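You operate a simulated robot arm through the tools that you are given. There is no shell and no other tool.

Carry out the task below with a simulated robot arm. There is one attempt and no reset: what you move stays moved.

JOB
Put the terminal marked CALL in the clamped box, screw the grey lid down, then free the clamp.

The check looks at the end state, three seconds after you hand in, the way a careful person would. Anything else that was tipped, shoved, dropped, spilled or broken makes it a failure. A push-on lid holds only when it is set on centred and level and pressed home; a screw cap is set on level and turned clockwise until tight.

ROBOT AND FRAMES
A 7-joint arm with a two-finger parallel gripper, fixed in place. Base frame: the origin is at the foot of the arm, x ahead of it, y to its left, z up; the work surface is at about z = 0. Units: mm, rad, N and s.
With the tool pointing down near the work surface it reaches from about 260 to 680 mm from the base axis. Its first joint turns from -2.897 to 2.897 rad. Payload 2.5 kg.
The tool frame sits at the grasp point between the pads (the TCP): z along the fingers, y along the line on which they close. The tips reach 30 mm beyond it. Largest opening 94 mm; finger width 28, thickness 10; the body of the gripper, 50 by 96 mm, starts 55 mm behind the TCP.
Orientation is told as [roll, pitch, yaw] about the base's x, y, z axes, in that order, counted from this pose: with the fingers straight down and closing along the base's y, the tool's x points along the base's -x, its y along +y and its z along -z.

CONTROLS
- The arm moves only by the tool apply_moves. Its argument "motion" is a list of rows, each an object of numbers (a shift or turn left out is 0, a gripper value left out holds the last): "x", "y", "z": the shift along the tool's x, y, z in m; "rx", "ry", "rz": the turn, a rotation vector about the tool's x, y, z in rad; "fingers": the closure in counts, from 0 (fully open) to 255 (shut). In form: [{"x": .., "y": .., "z": .., "rx": .., "ry": .., "rz": .., "fingers": ..}, ...]. A call has 1 to 20 rows; each row shifts and turns the commanded pose from where the row before left it, along the tool's axes as they then stand. Rows are played at 5 a second. More than 50 mm and 0.15 rad between two rows, or a gripper value outside its range, and nothing of the call is played. Where a pose cannot be reached the arm comes as near as it can. A force on the tool above 60 N (or 10 N above the force at the start of the call, whichever is more), or a blocked arm, ends the call early, and 0.2 s more pass. The fingers move at their own pace (about 72 mm/s each) and stop on an object; they squeeze with about 33 N. The grip force told is the motor's: it shows also when the fingers shut on nothing. Time passes only in rows, and 0.2 s behind the last, so rows that do not move let the fingers close. It gives the time, the measured TCP pose, the force on the tool (base axes), the opening and the grip force at its end, in the units of the frame above (readings bear some noise), with the torque about the TCP (base axes, N m) and any sound that the robot's microphone picked up.
- Cameras (640 x 400 px; columns grow to the right, rows downward): "scene" is fixed at [219.8, -499, 754.1]; the picture's right is [0.98, -0.22, 0.00], its down [-0.14, -0.63, -0.76] and it looks along [0.17, 0.74, -0.65] (base axes); focal length 359 px, centre (320, 200). "wrist" rides on the gripper at [76, 14, -103] in the tool frame; the picture's right is [-0.18, 0.98, 0.00], its down [-0.75, -0.14, -0.64] and it looks along [-0.63, -0.12, 0.77] (tool axes); focal length 243 px, centre (320, 200). There is no depth. A picture from a camera that has moved, and an enlarged one, comes with that camera's place and axes in the base frame and with its lens.
- snapshot(camera): a new picture of that camera. The clock stands still meanwhile.
- inspect(camera, box): a new picture of the part [left, top, right, bottom] of that camera's present view, enlarged. The clock stands still meanwhile.
- finish_job(): hands the job in; it is judged then, once.

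Nothing tells you positions but the pictures and the camera data. Unless the task says otherwise, let go and move clear before handing in.

The tools are called after "Request:" as a command line: name --argument value ..., lists and objects as JSON in quotes. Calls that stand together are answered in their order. apply_moves: Moves the arm, as the interface text tells. Its arguments: {"type":"object","properties":{"motion":{"type":"array"}},"required":["motion"]} The other tools are called the same way: snapshot (camera) takes a picture; inspect (camera, box) takes an enlarged picture of a part of a camera's view; finish_job () hands the job in.

At the start:

```text
t: 0.0
tool_pos: [381.3, -56.1, 399.2]
ee_rot: [-0.002, 0.0, 0.001]
wrist_force: [0.4, -0.5, 0.0]
ft_torque: [0.01, 0.0, -0.01]
opening: 94.3
gripper_force: 0.0
```

scene: 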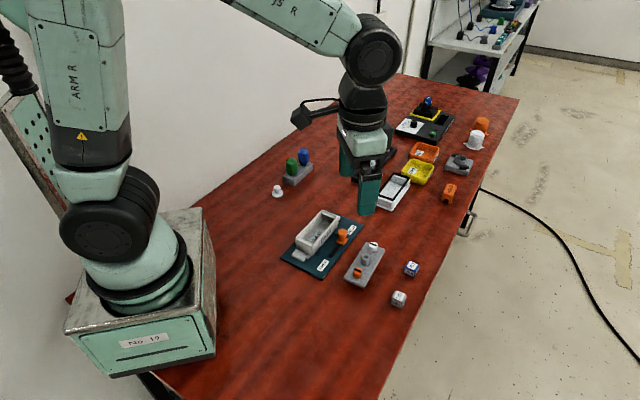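
wrist: 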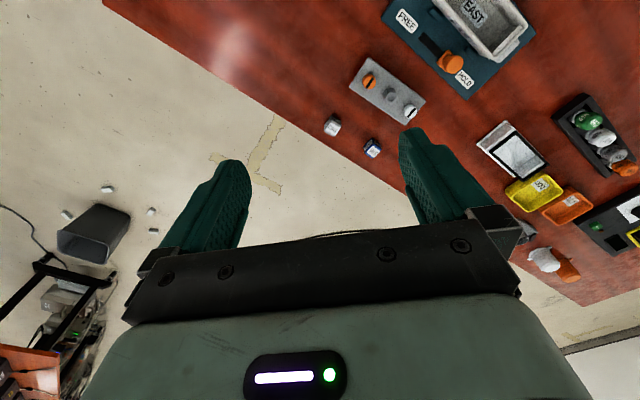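

I see a table with a clamped box on a dark plate (FREE/HOLD slider), a grey plate with plugs, two small cubes, and assorted trays. I'll look closer before moving.

Request:
inspect --camera "scene" --box '[260, 190, 440, 320]'

Request:
inspect --camera "scene" --box '[360, 80, 520, 220]'

Request:
inspect --camera "wrist" --box '[310, 0, 640, 200]'

Request:
inspect --camera "scene" --box '[260, 130, 420, 230]'

```text
3.08 times, centred on (350, 255) of scene
camera zoom: at [219.8, -499.0, 754.1], right [0.98, -0.22, 0.0], down [-0.14, -0.63, -0.76], along [0.17, 0.74, -0.65], focal length 1105 px, centre (228, 31)
```

zoom: 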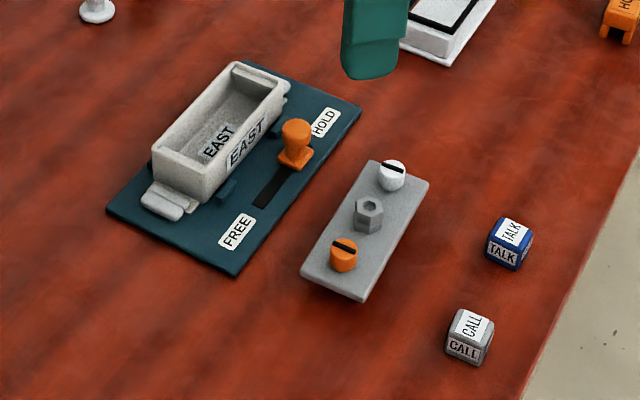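

```text
2.86 times, centred on (440, 150) of scene
camera zoom: at [219.8, -499.0, 754.1], right [0.98, -0.22, 0.0], down [-0.14, -0.63, -0.76], along [0.17, 0.74, -0.65], focal length 1026 px, centre (-23, 343)
```

zoom: 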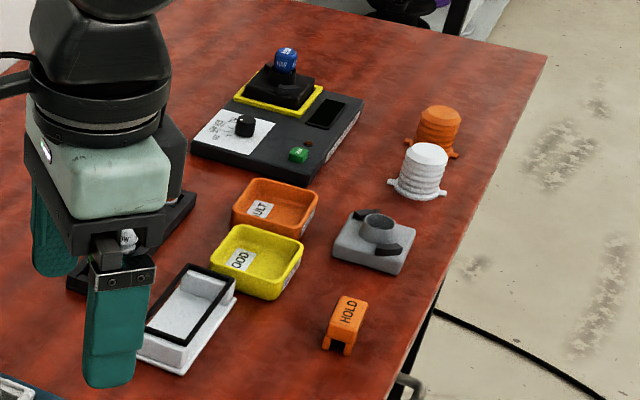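

```text
1.94 times, centred on (475, 100) of wrist
camera zoom: at [305.1, -42.1, 502.4], right [0.18, 0.98, 0.0], down [0.75, -0.14, 0.64], along [0.63, -0.12, -0.77], focal length 470 px, centre (19, 394)
```

zoom: 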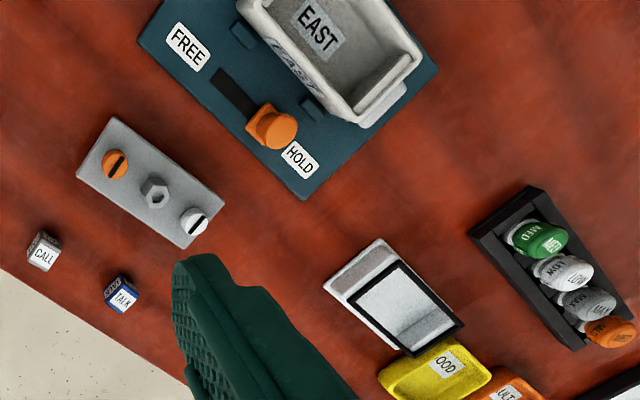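

```text
4.00 times, centred on (340, 180) of scene
camera zoom: at [219.8, -499.0, 754.1], right [0.98, -0.22, 0.0], down [-0.14, -0.63, -0.76], along [0.17, 0.74, -0.65], focal length 1437 px, centre (240, 280)
```

zoom: 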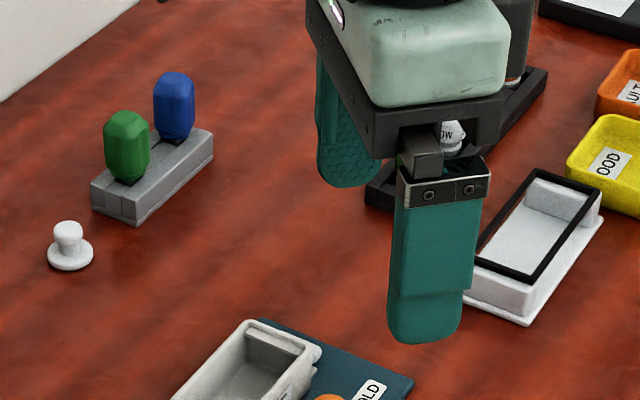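

The CALL cube is near (512, -56) and the clamped EAST box near (375, 200). A grey plate with two slotted screws lies near (470, 60). I'll move the wrist camera over these parts for a closer look.

Request:
apply_moves --motion '[{"x": 0.003, "y": 0.032, "z": 0.019, "fingers": 0}, {"x": 0.003, "y": 0.032, "z": 0.019}, {"x": 0.003, "y": 0.032, "z": 0.019}, {"x": 0.003, "y": 0.032, "z": 0.019}, {"x": 0.003, "y": 0.032, "z": 0.019}, {"x": 0.003, "y": 0.032, "z": 0.019}, {"x": 0.003, "y": 0.032, "z": 0.019}, {"x": 0.003, "y": 0.032, "z": 0.019}, {}]'

Request:
snapshot --camera "wrist"

Request:
inspect --camera "wrist" --box '[160, 0, 480, 200]'

Request:
snapshot --camera "scene"

Request:
inspect --camera "scene" --box '[360, 80, 520, 220]'

```text
t: 2.0
tool_pos: [357.7, 202.3, 248.2]
ee_rot: [0.0, -0.001, -0.001]
wrist_force: [0.3, -0.3, 0.9]
ft_torque: [0.02, -0.04, 0.01]
opening: 93.9
gripper_force: 0.0
```

```text
taken
camera wrist: at [281.4, 215.4, 351.2], right [0.18, 0.98, 0.0], down [0.75, -0.14, 0.64], along [0.63, -0.12, -0.77], focal length 243 px, centre (320, 200)
```

wrist: 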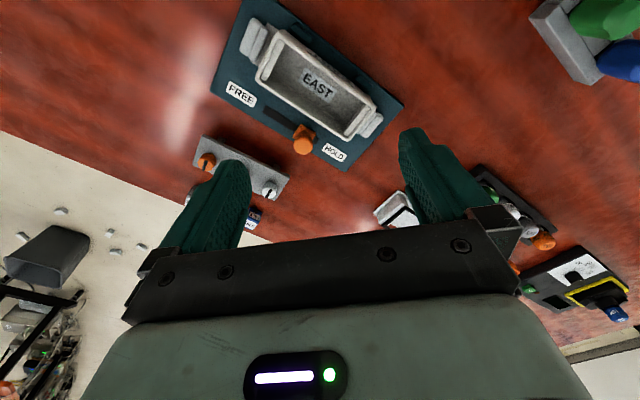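

```text
2.00 times, centred on (320, 100) of wrist
camera zoom: at [281.4, 215.4, 351.2], right [0.18, 0.98, 0.0], down [0.75, -0.14, 0.64], along [0.63, -0.12, -0.77], focal length 485 px, centre (320, 400)
```

zoom: 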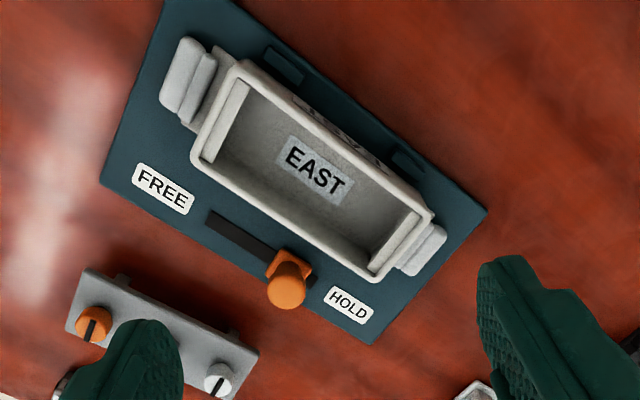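

```text
taken
```

scene: 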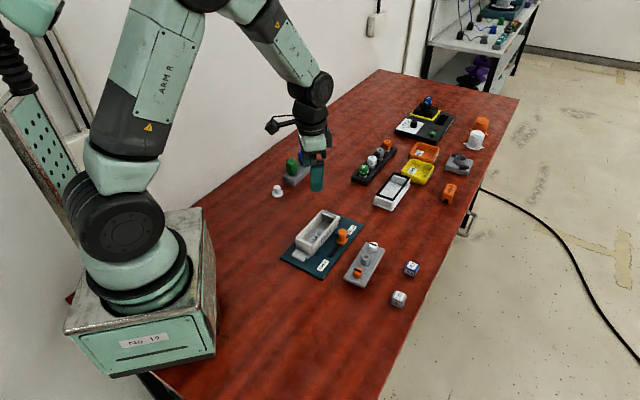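

```text
2.86 times, centred on (440, 150) of scene
camera zoom: at [219.8, -499.0, 754.1], right [0.98, -0.22, 0.0], down [-0.14, -0.63, -0.76], along [0.17, 0.74, -0.65], focal length 1026 px, centre (-23, 343)
```

zoom: 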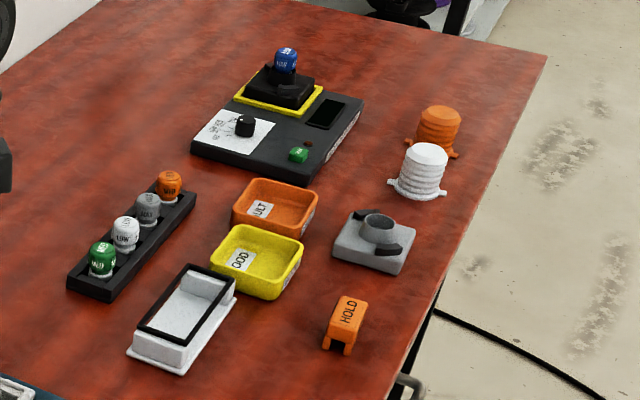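

The box has end ledges and outer lugs. The grey plate has two marked knobs and a hex boss, so I'll view it up close.

Request:
apply_moves --motion '[{"x": -0.024, "y": -0.034, "z": 0.012}, {"x": -0.024, "y": -0.034, "z": 0.012}, {"x": -0.024, "y": -0.034, "z": 0.012}, {"x": -0.024, "y": -0.034, "z": 0.012}, {}]'

Request:
snapshot --camera "wrist"

Request:
inspect --camera "wrist" --box '[200, 0, 440, 150]'

Request:
inspect --camera "scene" --box '[330, 220, 430, 320]'

```text
t: 3.2
tool_pos: [455.4, 65.0, 200.7]
ee_rot: [-0.001, -0.001, -0.001]
wrist_force: [0.4, 0.0, -0.2]
ft_torque: [-0.01, 0.0, 0.02]
opening: 94.3
gripper_force: 0.0
```

```text
taken
camera wrist: at [378.6, 77.5, 302.5], right [0.18, 0.98, 0.0], down [0.75, -0.14, 0.64], along [0.63, -0.12, -0.77], focal length 243 px, centre (320, 200)
```

wrist: 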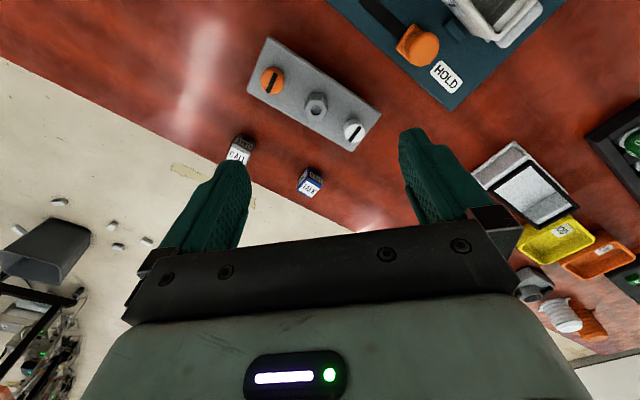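

```text
2.67 times, centred on (320, 75) of wrist
camera zoom: at [378.6, 77.5, 302.5], right [0.18, 0.98, 0.0], down [0.75, -0.14, 0.64], along [0.63, -0.12, -0.77], focal length 647 px, centre (320, 533)
```

zoom: 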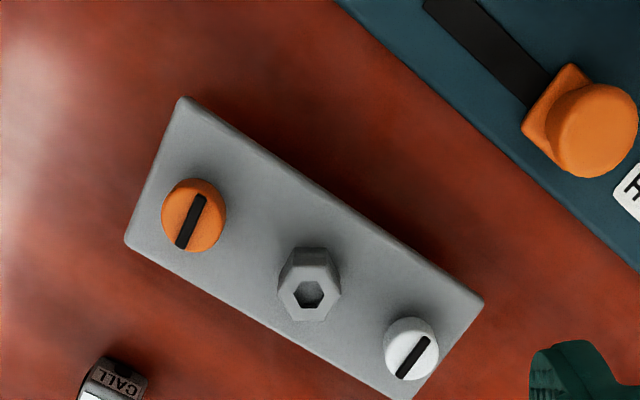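

```text
4.00 times, centred on (380, 270) of scene
camera zoom: at [219.8, -499.0, 754.1], right [0.98, -0.22, 0.0], down [-0.14, -0.63, -0.76], along [0.17, 0.74, -0.65], focal length 1437 px, centre (80, -80)
```

zoom: 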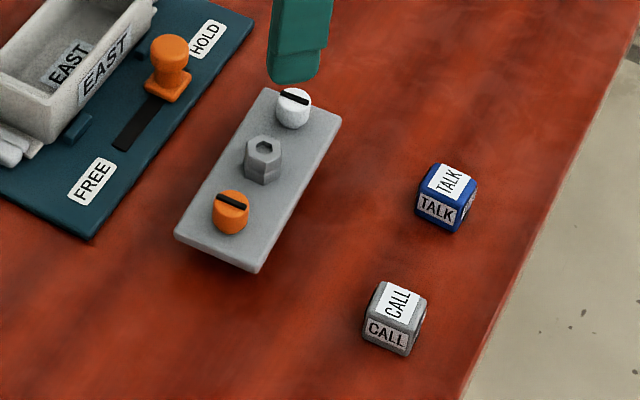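

The grey plate is about 134 x 54 mm, the same footprint as the box. It is the lid, with two captive knob screws, and it stands raised on something. I'll take a closer look at the box rim and ledges.

Request:
apply_moves --motion '[{"x": 0.02, "y": 0.034, "z": 0.01}, {"x": 0.02, "y": 0.034, "z": 0.01}, {"x": 0.02, "y": 0.034, "z": 0.01}, {"x": 0.02, "y": 0.034, "z": 0.01}, {}]'

Request:
inspect --camera "wrist" --box '[180, 0, 460, 175]'

Request:
inspect --camera "scene" --box '[270, 200, 370, 290]'

```text
t: 4.4
tool_pos: [372.6, 199.7, 159.6]
ee_rot: [0.001, 0.0, -0.001]
wrist_force: [0.2, -0.5, 0.4]
ft_torque: [-0.01, 0.03, 0.03]
opening: 94.1
gripper_force: 0.0
```

```text
2.29 times, centred on (320, 88) of wrist
camera zoom: at [296.7, 214.0, 262.1], right [0.18, 0.98, 0.0], down [0.75, -0.14, 0.64], along [0.63, -0.12, -0.77], focal length 555 px, centre (320, 457)
```

zoom: 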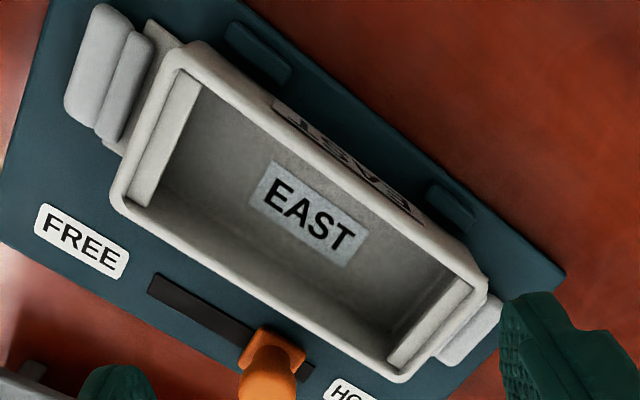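

```text
4.44 times, centred on (320, 245) of scene
camera zoom: at [219.8, -499.0, 754.1], right [0.98, -0.22, 0.0], down [-0.14, -0.63, -0.76], along [0.17, 0.74, -0.65], focal length 1596 px, centre (320, 0)
```

zoom: 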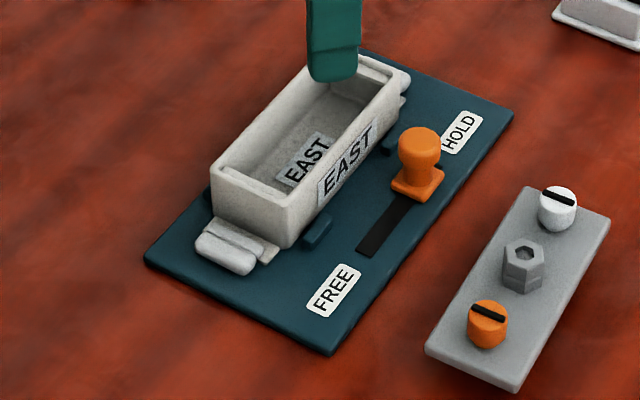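

The box ledges show no holes, so I want to know what is under the lid. I'll tilt the wrist for a low side view of it, staying clear of everything.

Request:
apply_moves --motion '[{"x": -0.007, "y": -0.035}, {"x": -0.007, "y": -0.035}, {"x": -0.007, "y": -0.035}, {"x": -0.006, "y": -0.035}, {"ry": -0.122}, {"ry": -0.122}, {"ry": -0.122}, {"ry": -0.122}, {"ry": -0.122}, {"x": 0.013, "z": 0.0185}, {"x": 0.013, "z": 0.0185}, {}]'

Request:
snapshot --camera "wrist"

Request:
inspect --camera "wrist" --box '[220, 60, 420, 185]'

```text
t: 7.0
tool_pos: [399.8, 60.2, 115.2]
ee_rot: [-0.001, -0.612, 0.0]
wrist_force: [0.0, -0.1, 0.5]
ft_torque: [0.02, 0.0, 0.02]
opening: 94.3
gripper_force: 0.1
```

```text
taken
camera wrist: at [278.9, 73.7, 154.9], right [0.15, 0.98, 0.11], down [0.25, -0.14, 0.96], along [0.96, -0.12, -0.27], focal length 243 px, centre (320, 200)
```

wrist: 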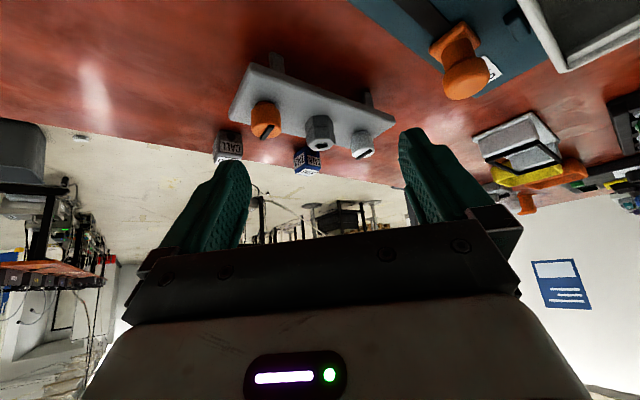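

```text
3.20 times, centred on (320, 122) of wrist
camera zoom: at [278.9, 73.7, 154.9], right [0.15, 0.98, 0.11], down [0.25, -0.14, 0.96], along [0.96, -0.12, -0.27], focal length 776 px, centre (320, 448)
```

zoom: 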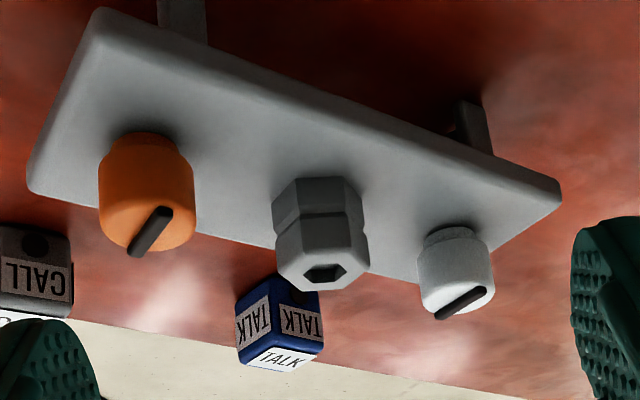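

Under the grey lid I can see posts or hooks at each end, and the hex boss looks like a handle. I'll go lower and further back to see the posts better.

Request:
apply_moves --motion '[{"x": 0.033}, {"x": 0.033}, {}]'

Request:
snapshot --camera "wrist"

Request:
inspect --camera "wrist" --box '[220, 60, 420, 185]'

```text
t: 7.8
tool_pos: [343.7, 60.2, 76.8]
ee_rot: [-0.001, -0.611, 0.0]
wrist_force: [-0.2, 0.4, -0.2]
ft_torque: [0.0, 0.01, -0.01]
opening: 93.8
gripper_force: 0.1
```

```text
taken
camera wrist: at [222.5, 73.2, 117.4], right [0.15, 0.98, 0.11], down [0.25, -0.14, 0.96], along [0.96, -0.12, -0.27], focal length 243 px, centre (320, 200)
```

wrist: 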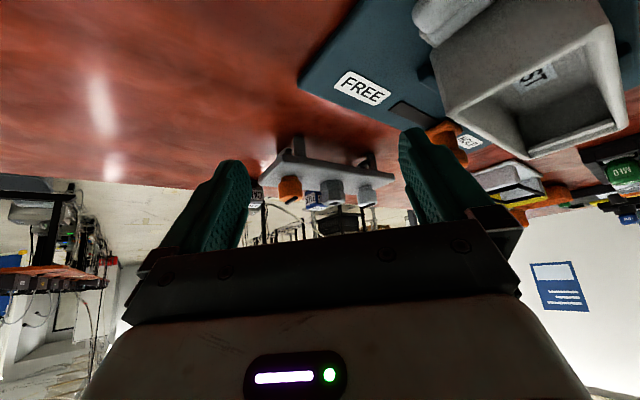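

```text
3.20 times, centred on (320, 122) of wrist
camera zoom: at [222.5, 73.2, 117.4], right [0.15, 0.98, 0.11], down [0.25, -0.14, 0.96], along [0.96, -0.12, -0.27], focal length 776 px, centre (320, 448)
```

zoom: 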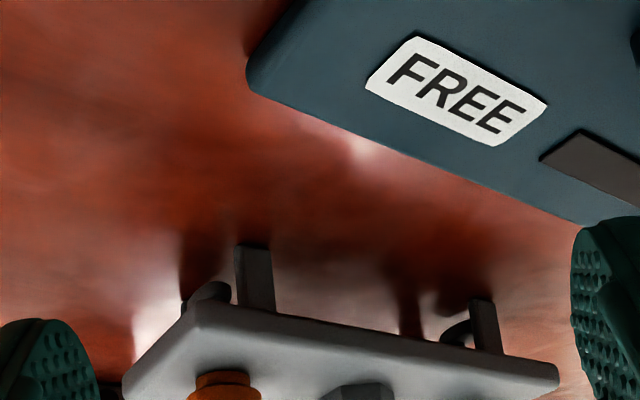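

Request:
inspect --camera "wrist" --box '[260, 125, 400, 212]'

```text
4.57 times, centred on (330, 168) of wrist
camera zoom: at [222.5, 73.2, 117.4], right [0.15, 0.98, 0.11], down [0.25, -0.14, 0.96], along [0.96, -0.12, -0.27], focal length 1109 px, centre (274, 344)
```

zoom: 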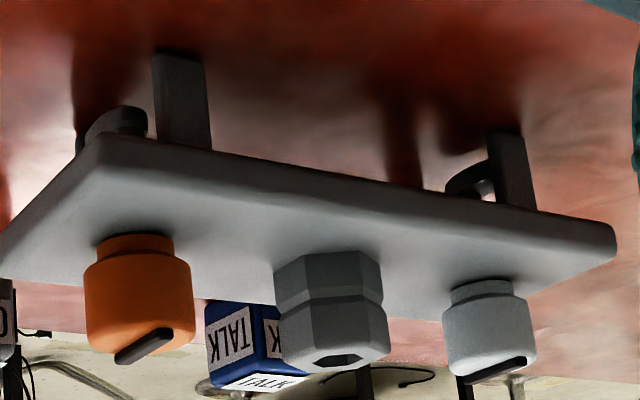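

Each end of the lid has an alignment post and a curved hook that turns with its knob. Both pointers now run across the lid, so it is unlocked. The cube goes in first, so I'll straighten the wrist and look at CALL.

Request:
apply_moves --motion '[{"x": -0.023, "z": -0.033}, {"x": -0.023, "z": -0.033}, {"x": -0.023, "z": -0.033}, {"ry": 0.122}, {"ry": 0.122}, {"ry": 0.122}, {"ry": 0.122}, {"ry": 0.124}, {"x": -0.038, "y": -0.028}, {"x": -0.038, "y": -0.029}, {"x": -0.038, "y": -0.029}, {"x": -0.038, "y": -0.029, "z": 0.025}, {"z": 0.025}, {}]'

Request:
snapshot --camera "wrist"

Request:
inspect --camera "wrist" --box '[260, 80, 380, 155]'

Request:
inspect --camera "scene" --box '[370, 250, 430, 310]'

```text
refused: row 12 steps farther than a row can; nothing moved
```

```text
taken
camera wrist: at [222.5, 73.2, 117.4], right [0.15, 0.98, 0.11], down [0.25, -0.14, 0.96], along [0.96, -0.12, -0.27], focal length 243 px, centre (320, 200)
```

wrist: 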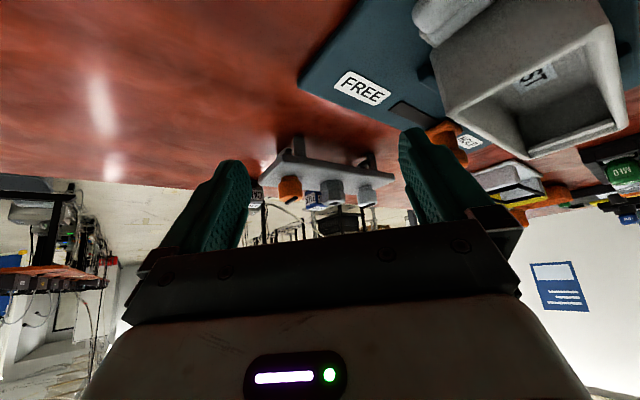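

```text
5.33 times, centred on (320, 118) of wrist
camera zoom: at [222.5, 73.2, 117.4], right [0.15, 0.98, 0.11], down [0.25, -0.14, 0.96], along [0.96, -0.12, -0.27], focal length 1294 px, centre (320, 640)
```

zoom: 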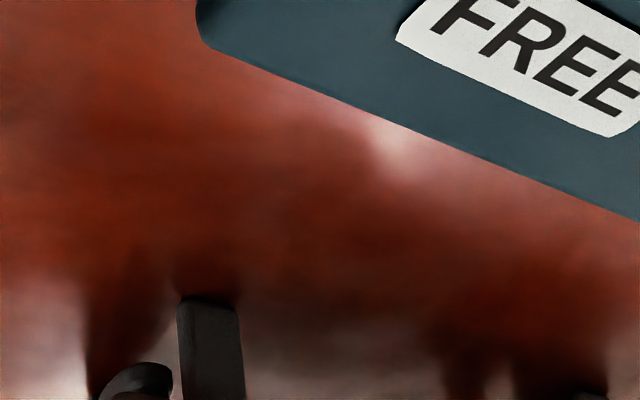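

```text
6.67 times, centred on (400, 280) of scene
camera zoom: at [219.8, -499.0, 754.1], right [0.98, -0.22, 0.0], down [-0.14, -0.63, -0.76], along [0.17, 0.74, -0.65], focal length 2394 px, centre (-213, -333)
```

zoom: 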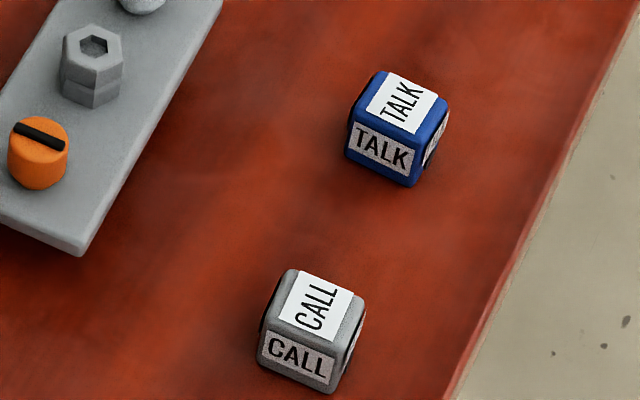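

One step was too long, so nothing moved. I'm sending the same path again in smaller steps.

Request:
apply_moves --motion '[{"x": -0.023, "z": -0.033}, {"x": -0.023, "z": -0.033}, {"x": -0.023, "z": -0.033}, {"ry": 0.122}, {"ry": 0.122}, {"ry": 0.122}, {"ry": 0.122}, {"ry": 0.124}, {"x": -0.038, "y": -0.028}, {"x": -0.038, "y": -0.029}, {"x": -0.038, "y": -0.029}, {"x": -0.038, "y": -0.029}, {"z": 0.025}, {"z": 0.025}, {}]'

Request:
snapshot --camera "wrist"

Request:
inspect --camera "wrist" --box '[260, 80, 380, 155]'

```text
t: 11.0
tool_pos: [522.0, -43.9, 140.8]
ee_rot: [0.0, 0.001, 0.0]
wrist_force: [-0.5, -0.2, -0.3]
ft_torque: [-0.02, 0.01, 0.02]
opening: 93.8
gripper_force: 0.1
out of reach, approached as far as the arm can: row 1, 2, 3
```

```text
taken
camera wrist: at [446.0, -30.8, 242.8], right [0.18, 0.98, 0.0], down [0.75, -0.14, 0.64], along [0.63, -0.12, -0.77], focal length 243 px, centre (320, 200)
```

wrist: 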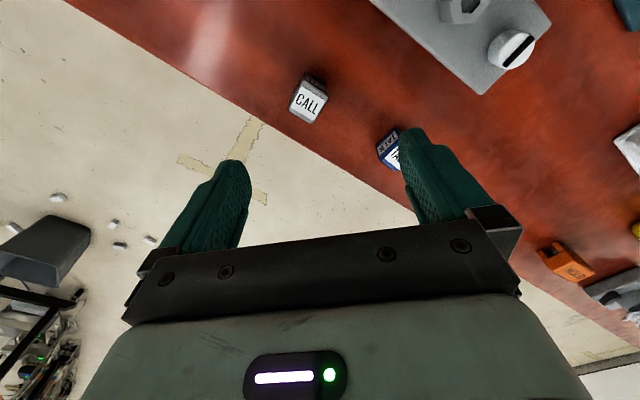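

```text
5.33 times, centred on (320, 118) of wrist
camera zoom: at [446.0, -30.8, 242.8], right [0.18, 0.98, 0.0], down [0.75, -0.14, 0.64], along [0.63, -0.12, -0.77], focal length 1294 px, centre (320, 640)
```

zoom: 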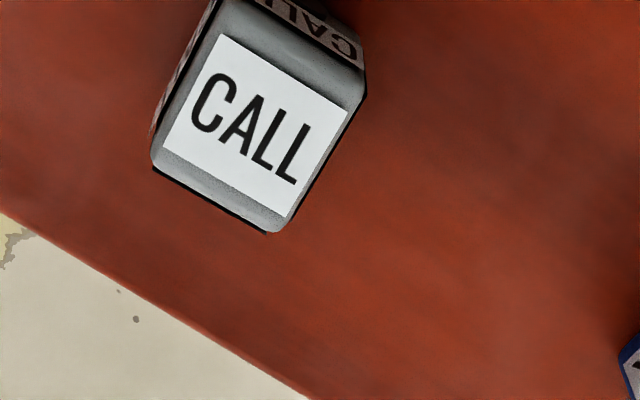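

The CALL cube is about 28 mm, centred near (514, -54) and turned about 49°, close to the box's long axis. I'll yaw the gripper to match and go over it with a narrowed opening.

Request:
apply_moves --motion '[{"x": 0.0077, "y": -0.0104, "fingers": 110}, {"rz": 0.1438}, {"rz": 0.1438}, {"rz": 0.1438}, {"rz": 0.1438}, {"rz": 0.1438}, {"z": 0.03}, {}]'

Request:
snapshot --camera "wrist"

Request:
inspect --camera "wrist" --box '[240, 80, 400, 180]'

```text
t: 12.8
tool_pos: [514.7, -53.7, 112.5]
ee_rot: [-0.002, 0.001, -0.717]
wrist_force: [0.7, 0.2, 0.2]
ft_torque: [-0.01, -0.02, 0.01]
opening: 53.7
gripper_force: 0.0
```

```text
taken
camera wrist: at [467.3, 6.1, 214.5], right [0.79, 0.62, 0.0], down [0.47, -0.6, 0.64], along [0.4, -0.5, -0.77], focal length 243 px, centre (320, 200)
```

wrist: 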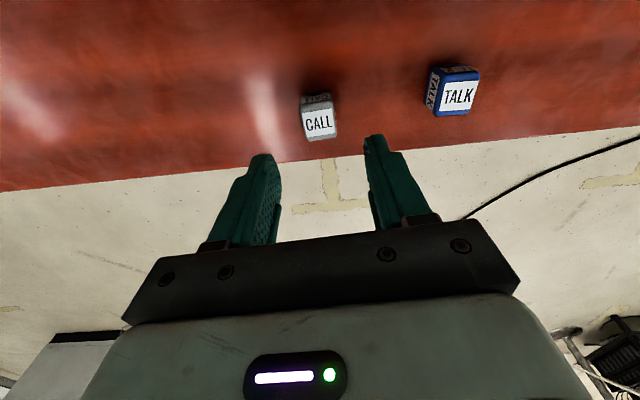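

```text
4.00 times, centred on (320, 130) of wrist
camera zoom: at [467.3, 6.1, 214.5], right [0.79, 0.62, 0.0], down [0.47, -0.6, 0.64], along [0.4, -0.5, -0.77], focal length 970 px, centre (320, 480)
```

zoom: 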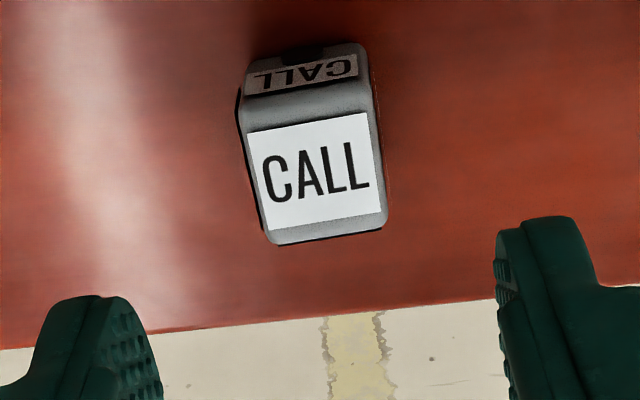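

The cube is centred under the tool to within a millimetre. I'm descending to grip it.

Request:
apply_moves --motion '[{"z": 0.03}, {"z": 0.03}, {"z": 0.018}, {}, {"fingers": 255}, {}, {}, {}]'

```text
t: 14.6
tool_pos: [515.3, -54.9, 34.3]
ee_rot: [0.001, -0.001, -0.721]
wrist_force: [1.8, -0.6, 7.8]
ft_torque: [0.03, -0.09, 0.0]
opening: 24.8
gripper_force: 33.1
```

Gripped at 24.8 mm. I'll lift and check.

Request:
apply_moves --motion '[{"z": -0.02}, {"z": -0.04}, {"z": -0.04}, {"z": -0.03}, {}]'

Request:
snapshot --camera "wrist"

Request:
inspect --camera "scene" --box '[330, 180, 450, 310]'

```text
t: 15.8
tool_pos: [512.1, -57.1, 160.8]
ee_rot: [-0.002, 0.001, -0.719]
wrist_force: [0.1, -1.1, -0.3]
ft_torque: [-0.01, -0.04, -0.01]
opening: 0.0
gripper_force: 33.3
```

```text
taken
camera wrist: at [465.0, 4.0, 264.9], right [0.79, 0.62, 0.0], down [0.48, -0.6, 0.64], along [0.4, -0.5, -0.77], focal length 243 px, centre (320, 200)
```

wrist: 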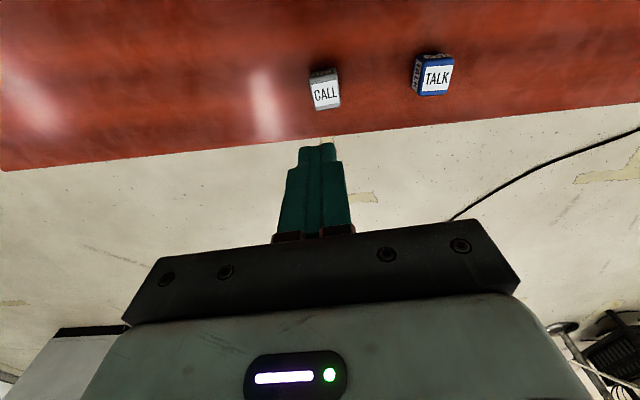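

```text
3.08 times, centred on (390, 245) of scene
camera zoom: at [219.8, -499.0, 754.1], right [0.98, -0.22, 0.0], down [-0.14, -0.63, -0.76], along [0.17, 0.74, -0.65], focal length 1105 px, centre (105, 62)
```

zoom: 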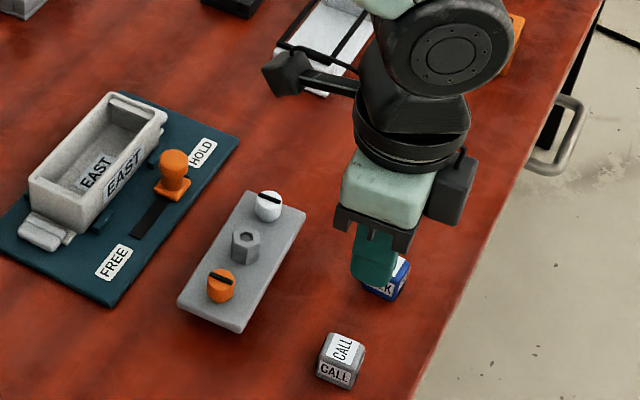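

The cube slipped out and is still on the table, upright and close to its old place. I'll reopen, measure it again, and use a lower grip with a slower lift.

Request:
apply_moves --motion '[{"fingers": 110}, {"z": 0.045}, {}, {}]'

Request:
inspect --camera "wrist" --box '[240, 80, 400, 180]'

Request:
inspect --camera "scene" --box '[370, 250, 430, 310]'

```text
t: 16.8
tool_pos: [513.8, -56.2, 118.1]
ee_rot: [-0.001, 0.003, -0.717]
wrist_force: [1.1, 0.0, -0.6]
ft_torque: [0.02, 0.02, 0.01]
opening: 53.6
gripper_force: 0.1
```

```text
4.00 times, centred on (320, 130) of wrist
camera zoom: at [466.0, 3.5, 219.2], right [0.79, 0.62, 0.0], down [0.48, -0.6, 0.64], along [0.4, -0.5, -0.77], focal length 970 px, centre (320, 480)
```

zoom: 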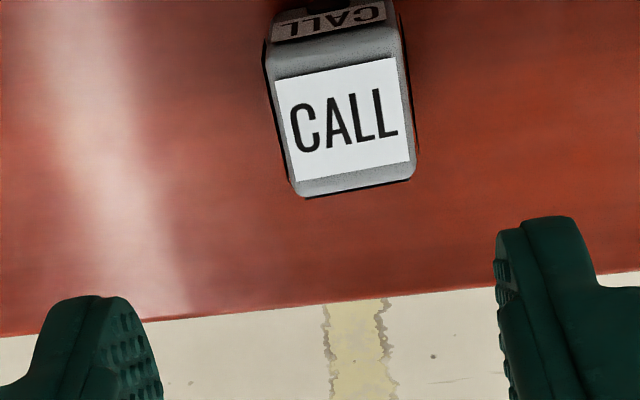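

```text
6.67 times, centred on (400, 280) of scene
camera zoom: at [219.8, -499.0, 754.1], right [0.98, -0.22, 0.0], down [-0.14, -0.63, -0.76], along [0.17, 0.74, -0.65], focal length 2394 px, centre (-213, -333)
```

zoom: 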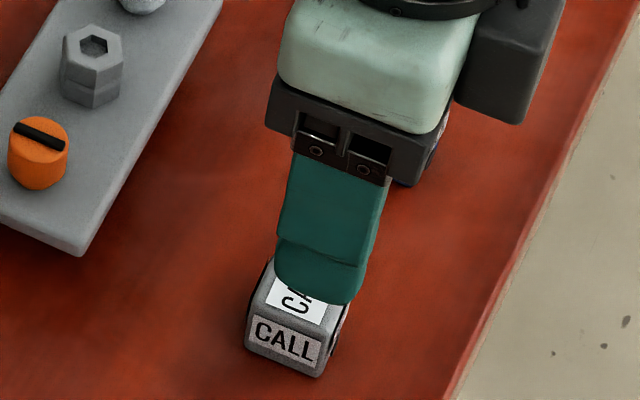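

The cube slid about 8 mm but stayed square to the gripper. I'll recentre and descend in small steps, watching the force.

Request:
apply_moves --motion '[{"x": 0.0072, "y": 0.0063}, {"z": 0.03}, {"z": 0.03}, {"z": 0.021}, {}, {}]'

Request:
inspect --camera "wrist" --box '[220, 80, 420, 205]'

Request:
inspect --camera "scene" --box '[370, 250, 430, 310]'

```text
t: 18.2
tool_pos: [512.2, -46.2, 35.6]
ee_rot: [-0.002, 0.001, -0.72]
wrist_force: [0.6, -0.2, -0.8]
ft_torque: [0.02, -0.03, 0.01]
opening: 53.4
gripper_force: 0.0
```

```text
3.20 times, centred on (320, 142) of wrist
camera zoom: at [465.9, 14.8, 138.3], right [0.79, 0.62, 0.0], down [0.48, -0.6, 0.64], along [0.4, -0.5, -0.77], focal length 776 px, centre (320, 384)
```

zoom: 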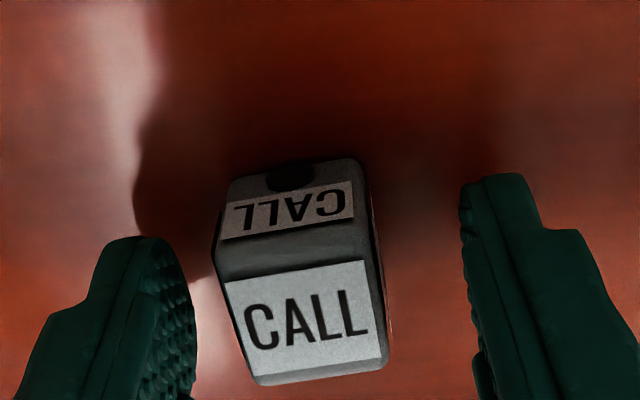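

```text
6.67 times, centred on (400, 280) of scene
camera zoom: at [219.8, -499.0, 754.1], right [0.98, -0.22, 0.0], down [-0.14, -0.63, -0.76], along [0.17, 0.74, -0.65], focal length 2394 px, centre (-213, -333)
```

zoom: 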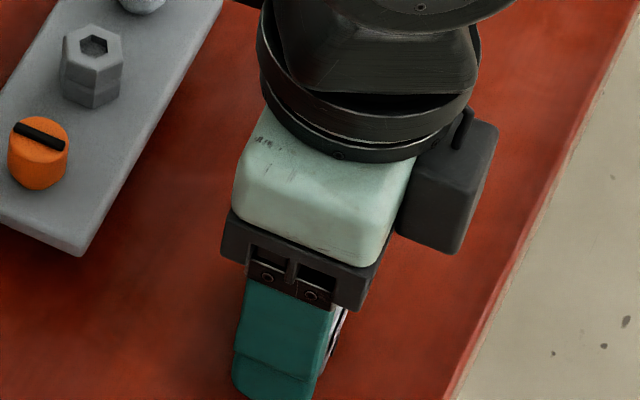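

Request:
apply_moves --motion '[{"y": -0.0025, "x": -0.001, "z": 0.001}, {"fingers": 160}, {"fingers": 255}, {}, {}, {}]'

Request:
inspect --camera "wrist" --box '[220, 80, 420, 205]'

```text
t: 19.6
tool_pos: [513.0, -47.9, 34.3]
ee_rot: [-0.002, 0.002, -0.718]
wrist_force: [1.0, -1.1, -0.8]
ft_torque: [0.01, 0.0, 0.03]
opening: 24.6
gripper_force: 33.0
```

```text
3.20 times, centred on (320, 142) of wrist
camera zoom: at [465.2, 12.3, 137.6], right [0.79, 0.62, 0.0], down [0.48, -0.6, 0.64], along [0.4, -0.5, -0.77], focal length 776 px, centre (320, 384)
```

zoom: 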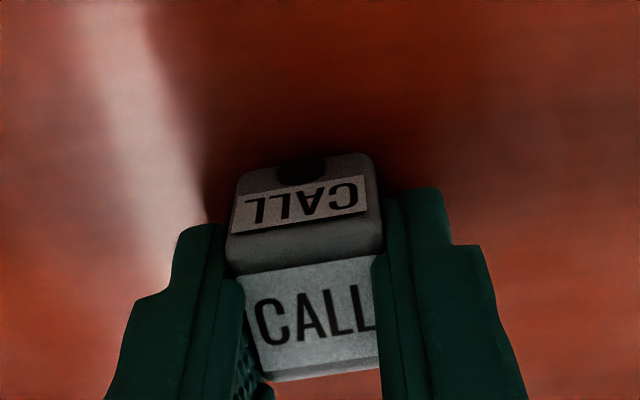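

A clean grip this time, with no stray force. I'll lift slowly and check partway.

Request:
apply_moves --motion '[{"z": -0.004}, {"z": -0.006}, {"z": -0.008}, {"z": -0.01}, {"z": -0.01}]'

Request:
inspect --camera "wrist" --box '[220, 80, 420, 205]'

```text
t: 20.8
tool_pos: [512.8, -48.1, 73.2]
ee_rot: [-0.003, 0.001, -0.721]
wrist_force: [0.1, 0.3, -0.3]
ft_torque: [0.04, -0.01, 0.0]
opening: 24.5
gripper_force: 32.5
```

```text
3.20 times, centred on (320, 142) of wrist
camera zoom: at [464.7, 12.1, 175.7], right [0.79, 0.62, 0.0], down [0.48, -0.6, 0.64], along [0.4, -0.5, -0.77], focal length 776 px, centre (320, 384)
```

zoom: 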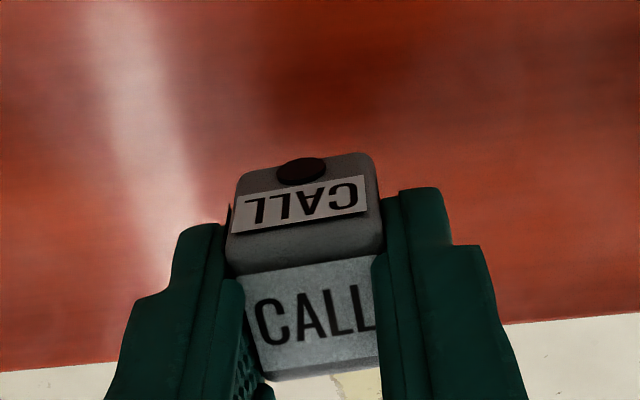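

The cube is held. The box rim is at z≈46, centred near (370, 197), with its long axis at about 45°. I'll carry the cube high over to the box.

Request:
apply_moves --motion '[{"z": -0.03}, {"z": -0.04}, {"x": 0.0448, "y": 0.015}, {"x": 0.0448, "y": 0.015}, {"x": 0.0448, "y": 0.015}, {"x": 0.0448, "y": 0.015}, {"x": 0.0448, "y": 0.015}, {"x": 0.0448, "y": 0.015}, {"rz": 0.06}, {}]'

Request:
snapshot --camera "wrist"

Request:
inspect --camera "wrist" --box '[180, 0, 460, 175]'

Request:
inspect --camera "scene" --box '[270, 160, 410, 290]'

```text
t: 23.0
tool_pos: [372.2, 196.8, 144.6]
ee_rot: [-0.001, 0.001, -0.78]
wrist_force: [-0.1, 0.2, -0.4]
ft_torque: [0.0, 0.0, -0.02]
opening: 24.7
gripper_force: 33.6
```

```text
taken
camera wrist: at [327.7, 261.4, 246.9], right [0.82, 0.57, 0.0], down [0.44, -0.63, 0.64], along [0.36, -0.53, -0.77], focal length 243 px, centre (320, 200)
```

wrist: 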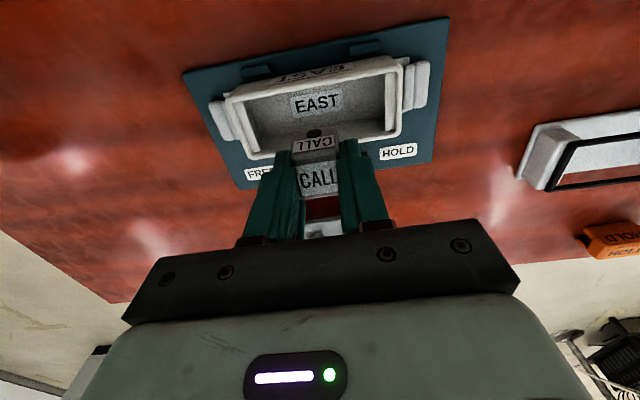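

```text
2.29 times, centred on (320, 88) of wrist
camera zoom: at [327.7, 261.4, 246.9], right [0.82, 0.57, 0.0], down [0.44, -0.63, 0.64], along [0.36, -0.53, -0.77], focal length 555 px, centre (320, 457)
```

zoom: 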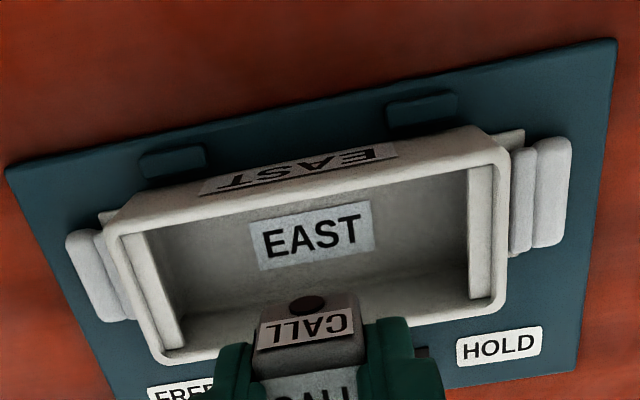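

```text
3.08 times, centred on (340, 225) of scene
camera zoom: at [219.8, -499.0, 754.1], right [0.98, -0.22, 0.0], down [-0.14, -0.63, -0.76], along [0.17, 0.74, -0.65], focal length 1105 px, centre (258, 123)
```

zoom: 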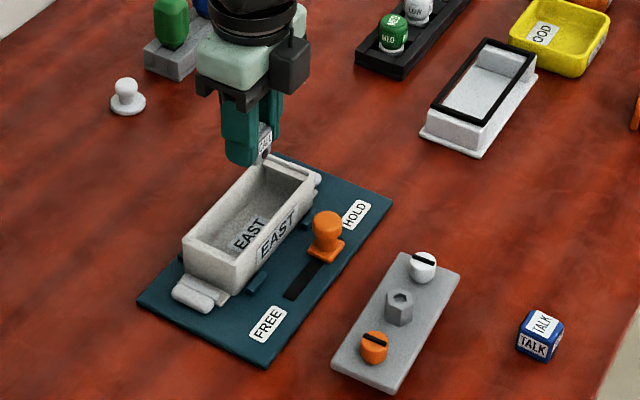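

The box sits squarely in the gripper frame, offset about 3 mm along its length, with its floor at z≈11. I'll shift and lower the cube inside.

Request:
apply_moves --motion '[{"y": -0.003}, {"z": 0.03}, {"z": 0.03}, {"z": 0.02}, {"z": 0.01}, {}]'

Request:
inspect --camera "scene" --box '[270, 160, 410, 290]'

Request:
snapshot --camera "wrist"

```text
t: 24.4
tool_pos: [370.4, 196.2, 54.7]
ee_rot: [-0.002, 0.004, -0.779]
wrist_force: [-0.6, -0.2, 0.0]
ft_torque: [0.03, -0.01, 0.01]
opening: 24.7
gripper_force: 33.2
```

```text
3.08 times, centred on (340, 225) of scene
camera zoom: at [219.8, -499.0, 754.1], right [0.98, -0.22, 0.0], down [-0.14, -0.63, -0.76], along [0.17, 0.74, -0.65], focal length 1105 px, centre (258, 123)
```

zoom: 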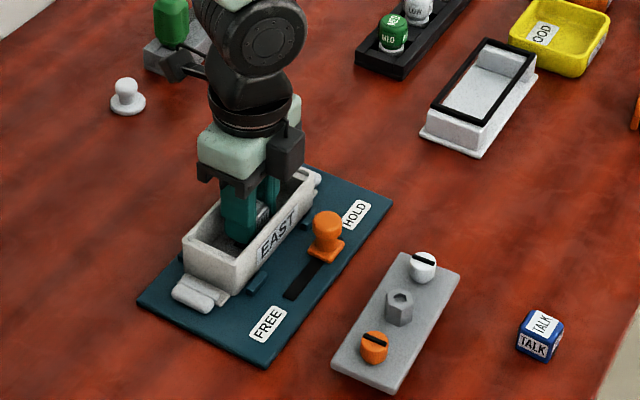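

```text
taken
camera wrist: at [325.0, 258.3, 156.0], right [0.82, 0.57, 0.0], down [0.44, -0.63, 0.64], along [0.36, -0.53, -0.77], focal length 243 px, centre (320, 200)
```

wrist: 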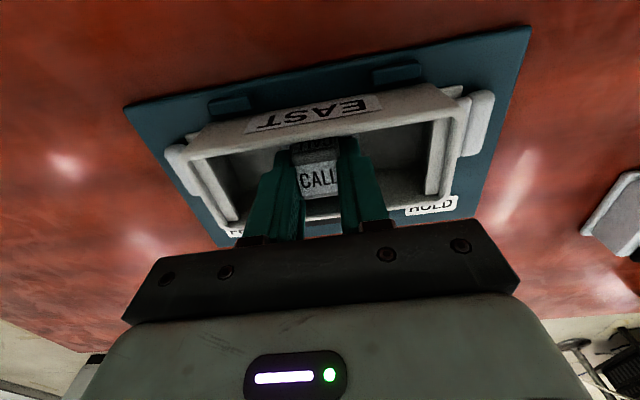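

Request:
apply_moves --motion '[{"z": 0.004}, {"z": 0.003}, {"z": 0.001}]'

```text
t: 25.2
tool_pos: [368.6, 195.7, 46.0]
ee_rot: [0.0, 0.001, -0.778]
wrist_force: [-8.3, -4.7, 31.1]
ft_torque: [-0.1, 0.32, 0.06]
opening: 24.8
gripper_force: 33.1
```

Firm contact with the floor of the box. I'll ease up 1 mm, open moderately and withdraw.

Request:
apply_moves --motion '[{"z": -0.001}, {"fingers": 140}, {}, {}, {"z": -0.01}, {"z": -0.03}, {"z": -0.04}, {"z": -0.03}, {}]'

Request:
snapshot --camera "wrist"

Request:
inspect --camera "wrist" --box '[180, 0, 460, 175]'

Request:
inspect --camera "scene" --box '[270, 190, 410, 310]'

```text
t: 27.2
tool_pos: [367.4, 193.7, 155.9]
ee_rot: [-0.002, 0.002, -0.779]
wrist_force: [0.0, 0.4, -1.4]
ft_torque: [0.0, 0.01, -0.02]
opening: 42.3
gripper_force: 0.0
```

```text
taken
camera wrist: at [323.4, 256.3, 258.3], right [0.82, 0.57, 0.0], down [0.44, -0.63, 0.64], along [0.36, -0.53, -0.77], focal length 243 px, centre (320, 200)
```

wrist: 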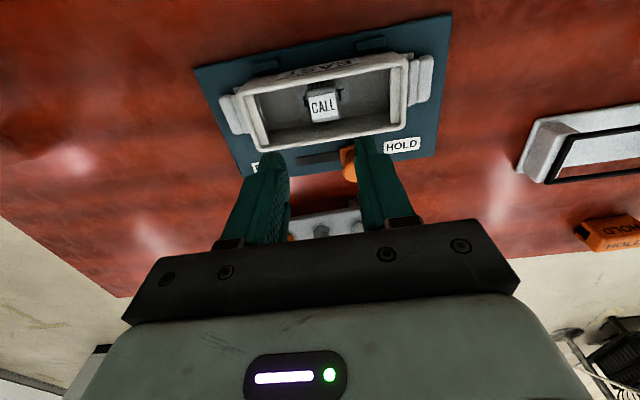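

```text
2.29 times, centred on (320, 88) of wrist
camera zoom: at [323.4, 256.3, 258.3], right [0.82, 0.57, 0.0], down [0.44, -0.63, 0.64], along [0.36, -0.53, -0.77], focal length 555 px, centre (320, 457)
```

zoom: 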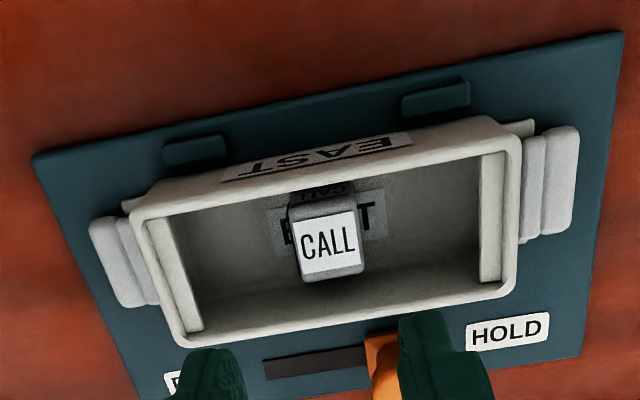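

```text
3.33 times, centred on (340, 250) of scene
camera zoom: at [219.8, -499.0, 754.1], right [0.98, -0.22, 0.0], down [-0.14, -0.63, -0.76], along [0.17, 0.74, -0.65], focal length 1197 px, centre (253, 33)
```

zoom: 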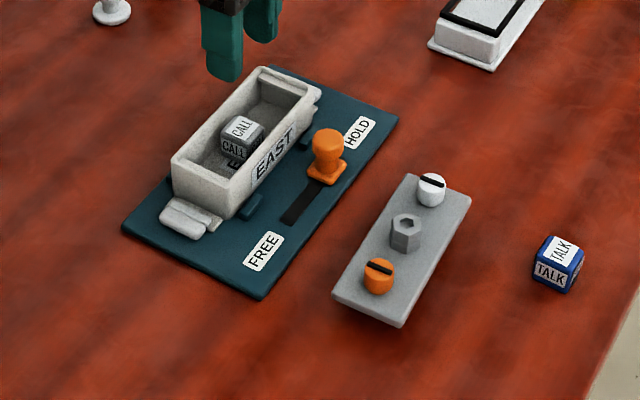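

CALL is upright in the box, on the floor and near the centre. Next I'll go over the lid to measure its hex handle.

Request:
apply_moves --motion '[{"x": -0.0412, "y": -0.0072, "fingers": 165}, {"x": -0.0412, "y": -0.0072}, {"x": -0.0412, "y": -0.0072}, {"x": -0.0412, "y": -0.0072}, {}]'

Request:
snapshot --camera "wrist"

Request:
inspect --camera "wrist" --box '[180, 20, 460, 195]'

Request:
inspect --camera "wrist" --box '[270, 60, 370, 123]'

```text
t: 28.4
tool_pos: [466.1, 59.0, 154.7]
ee_rot: [-0.001, 0.001, -0.78]
wrist_force: [0.2, 0.5, 0.7]
ft_torque: [-0.02, -0.01, -0.01]
opening: 33.1
gripper_force: 0.1
```

```text
taken
camera wrist: at [421.4, 121.4, 257.2], right [0.82, 0.57, 0.0], down [0.44, -0.63, 0.64], along [0.37, -0.53, -0.77], focal length 243 px, centre (320, 200)
```

wrist: 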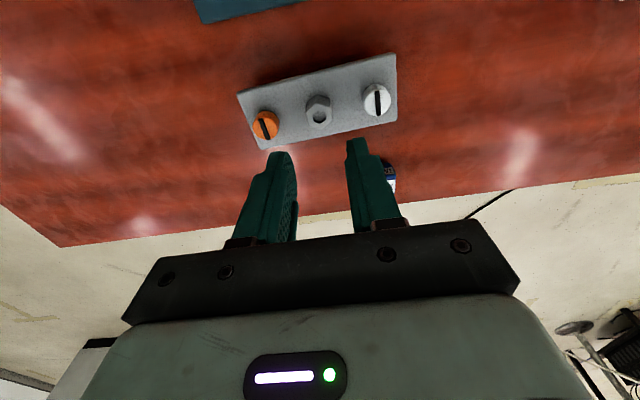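

```text
2.29 times, centred on (320, 108) of wrist
camera zoom: at [421.4, 121.4, 257.2], right [0.82, 0.57, 0.0], down [0.44, -0.63, 0.64], along [0.37, -0.53, -0.77], focal length 555 px, centre (320, 411)
```

zoom: 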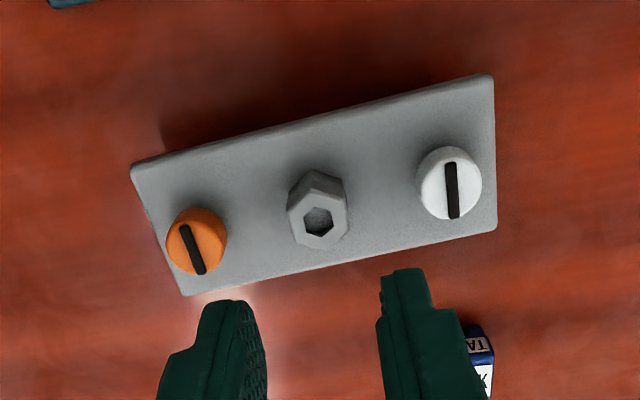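

```text
6.35 times, centred on (320, 92) of wrist
camera zoom: at [421.4, 121.4, 257.2], right [0.82, 0.57, 0.0], down [0.44, -0.63, 0.64], along [0.37, -0.53, -0.77], focal length 1540 px, centre (320, 889)
```

zoom: 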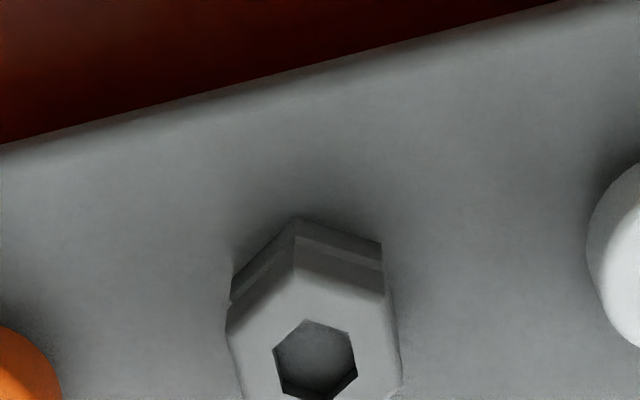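

The hex flats face along the lid's length, so I can grip it along the long axis. The lid is at about 47.8°, its top at z≈29 and the hex top at ≈55. I'll align, narrow the opening and descend partway.

Request:
apply_moves --motion '[{"x": -0.0005, "y": -0.0008, "rz": -0.043, "fingers": 178}, {"z": 0.03}, {"z": 0.025}, {}]'

Request:
snapshot --camera "wrist"

Request:
inspect --camera "wrist" --box '[220, 60, 420, 185]'

```text
t: 29.4
tool_pos: [465.0, 55.8, 101.4]
ee_rot: [-0.001, 0.004, -0.735]
wrist_force: [0.2, 0.1, -0.1]
ft_torque: [-0.01, 0.03, -0.01]
opening: 28.6
gripper_force: 0.1
```

```text
taken
camera wrist: at [417.7, 117.5, 203.4], right [0.8, 0.61, 0.0], down [0.47, -0.61, 0.64], along [0.39, -0.51, -0.77], focal length 243 px, centre (320, 200)
```

wrist: 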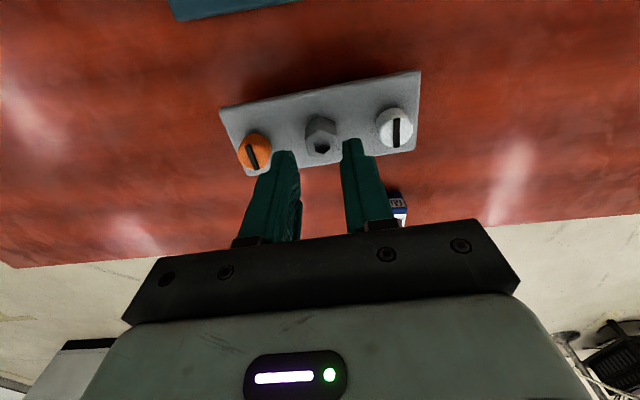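

```text
3.20 times, centred on (320, 122) of wrist
camera zoom: at [417.7, 117.5, 203.4], right [0.8, 0.61, 0.0], down [0.47, -0.61, 0.64], along [0.39, -0.51, -0.77], focal length 776 px, centre (320, 448)
```

zoom: 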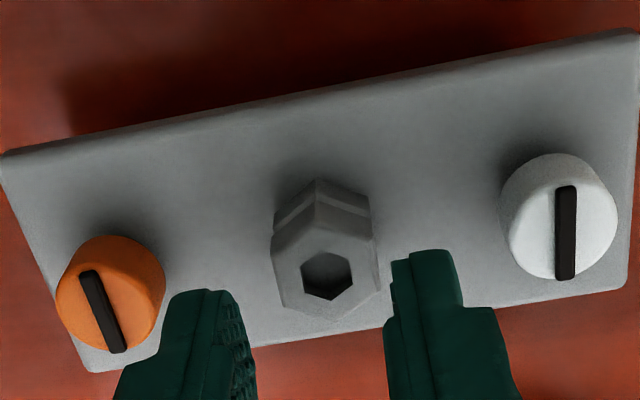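

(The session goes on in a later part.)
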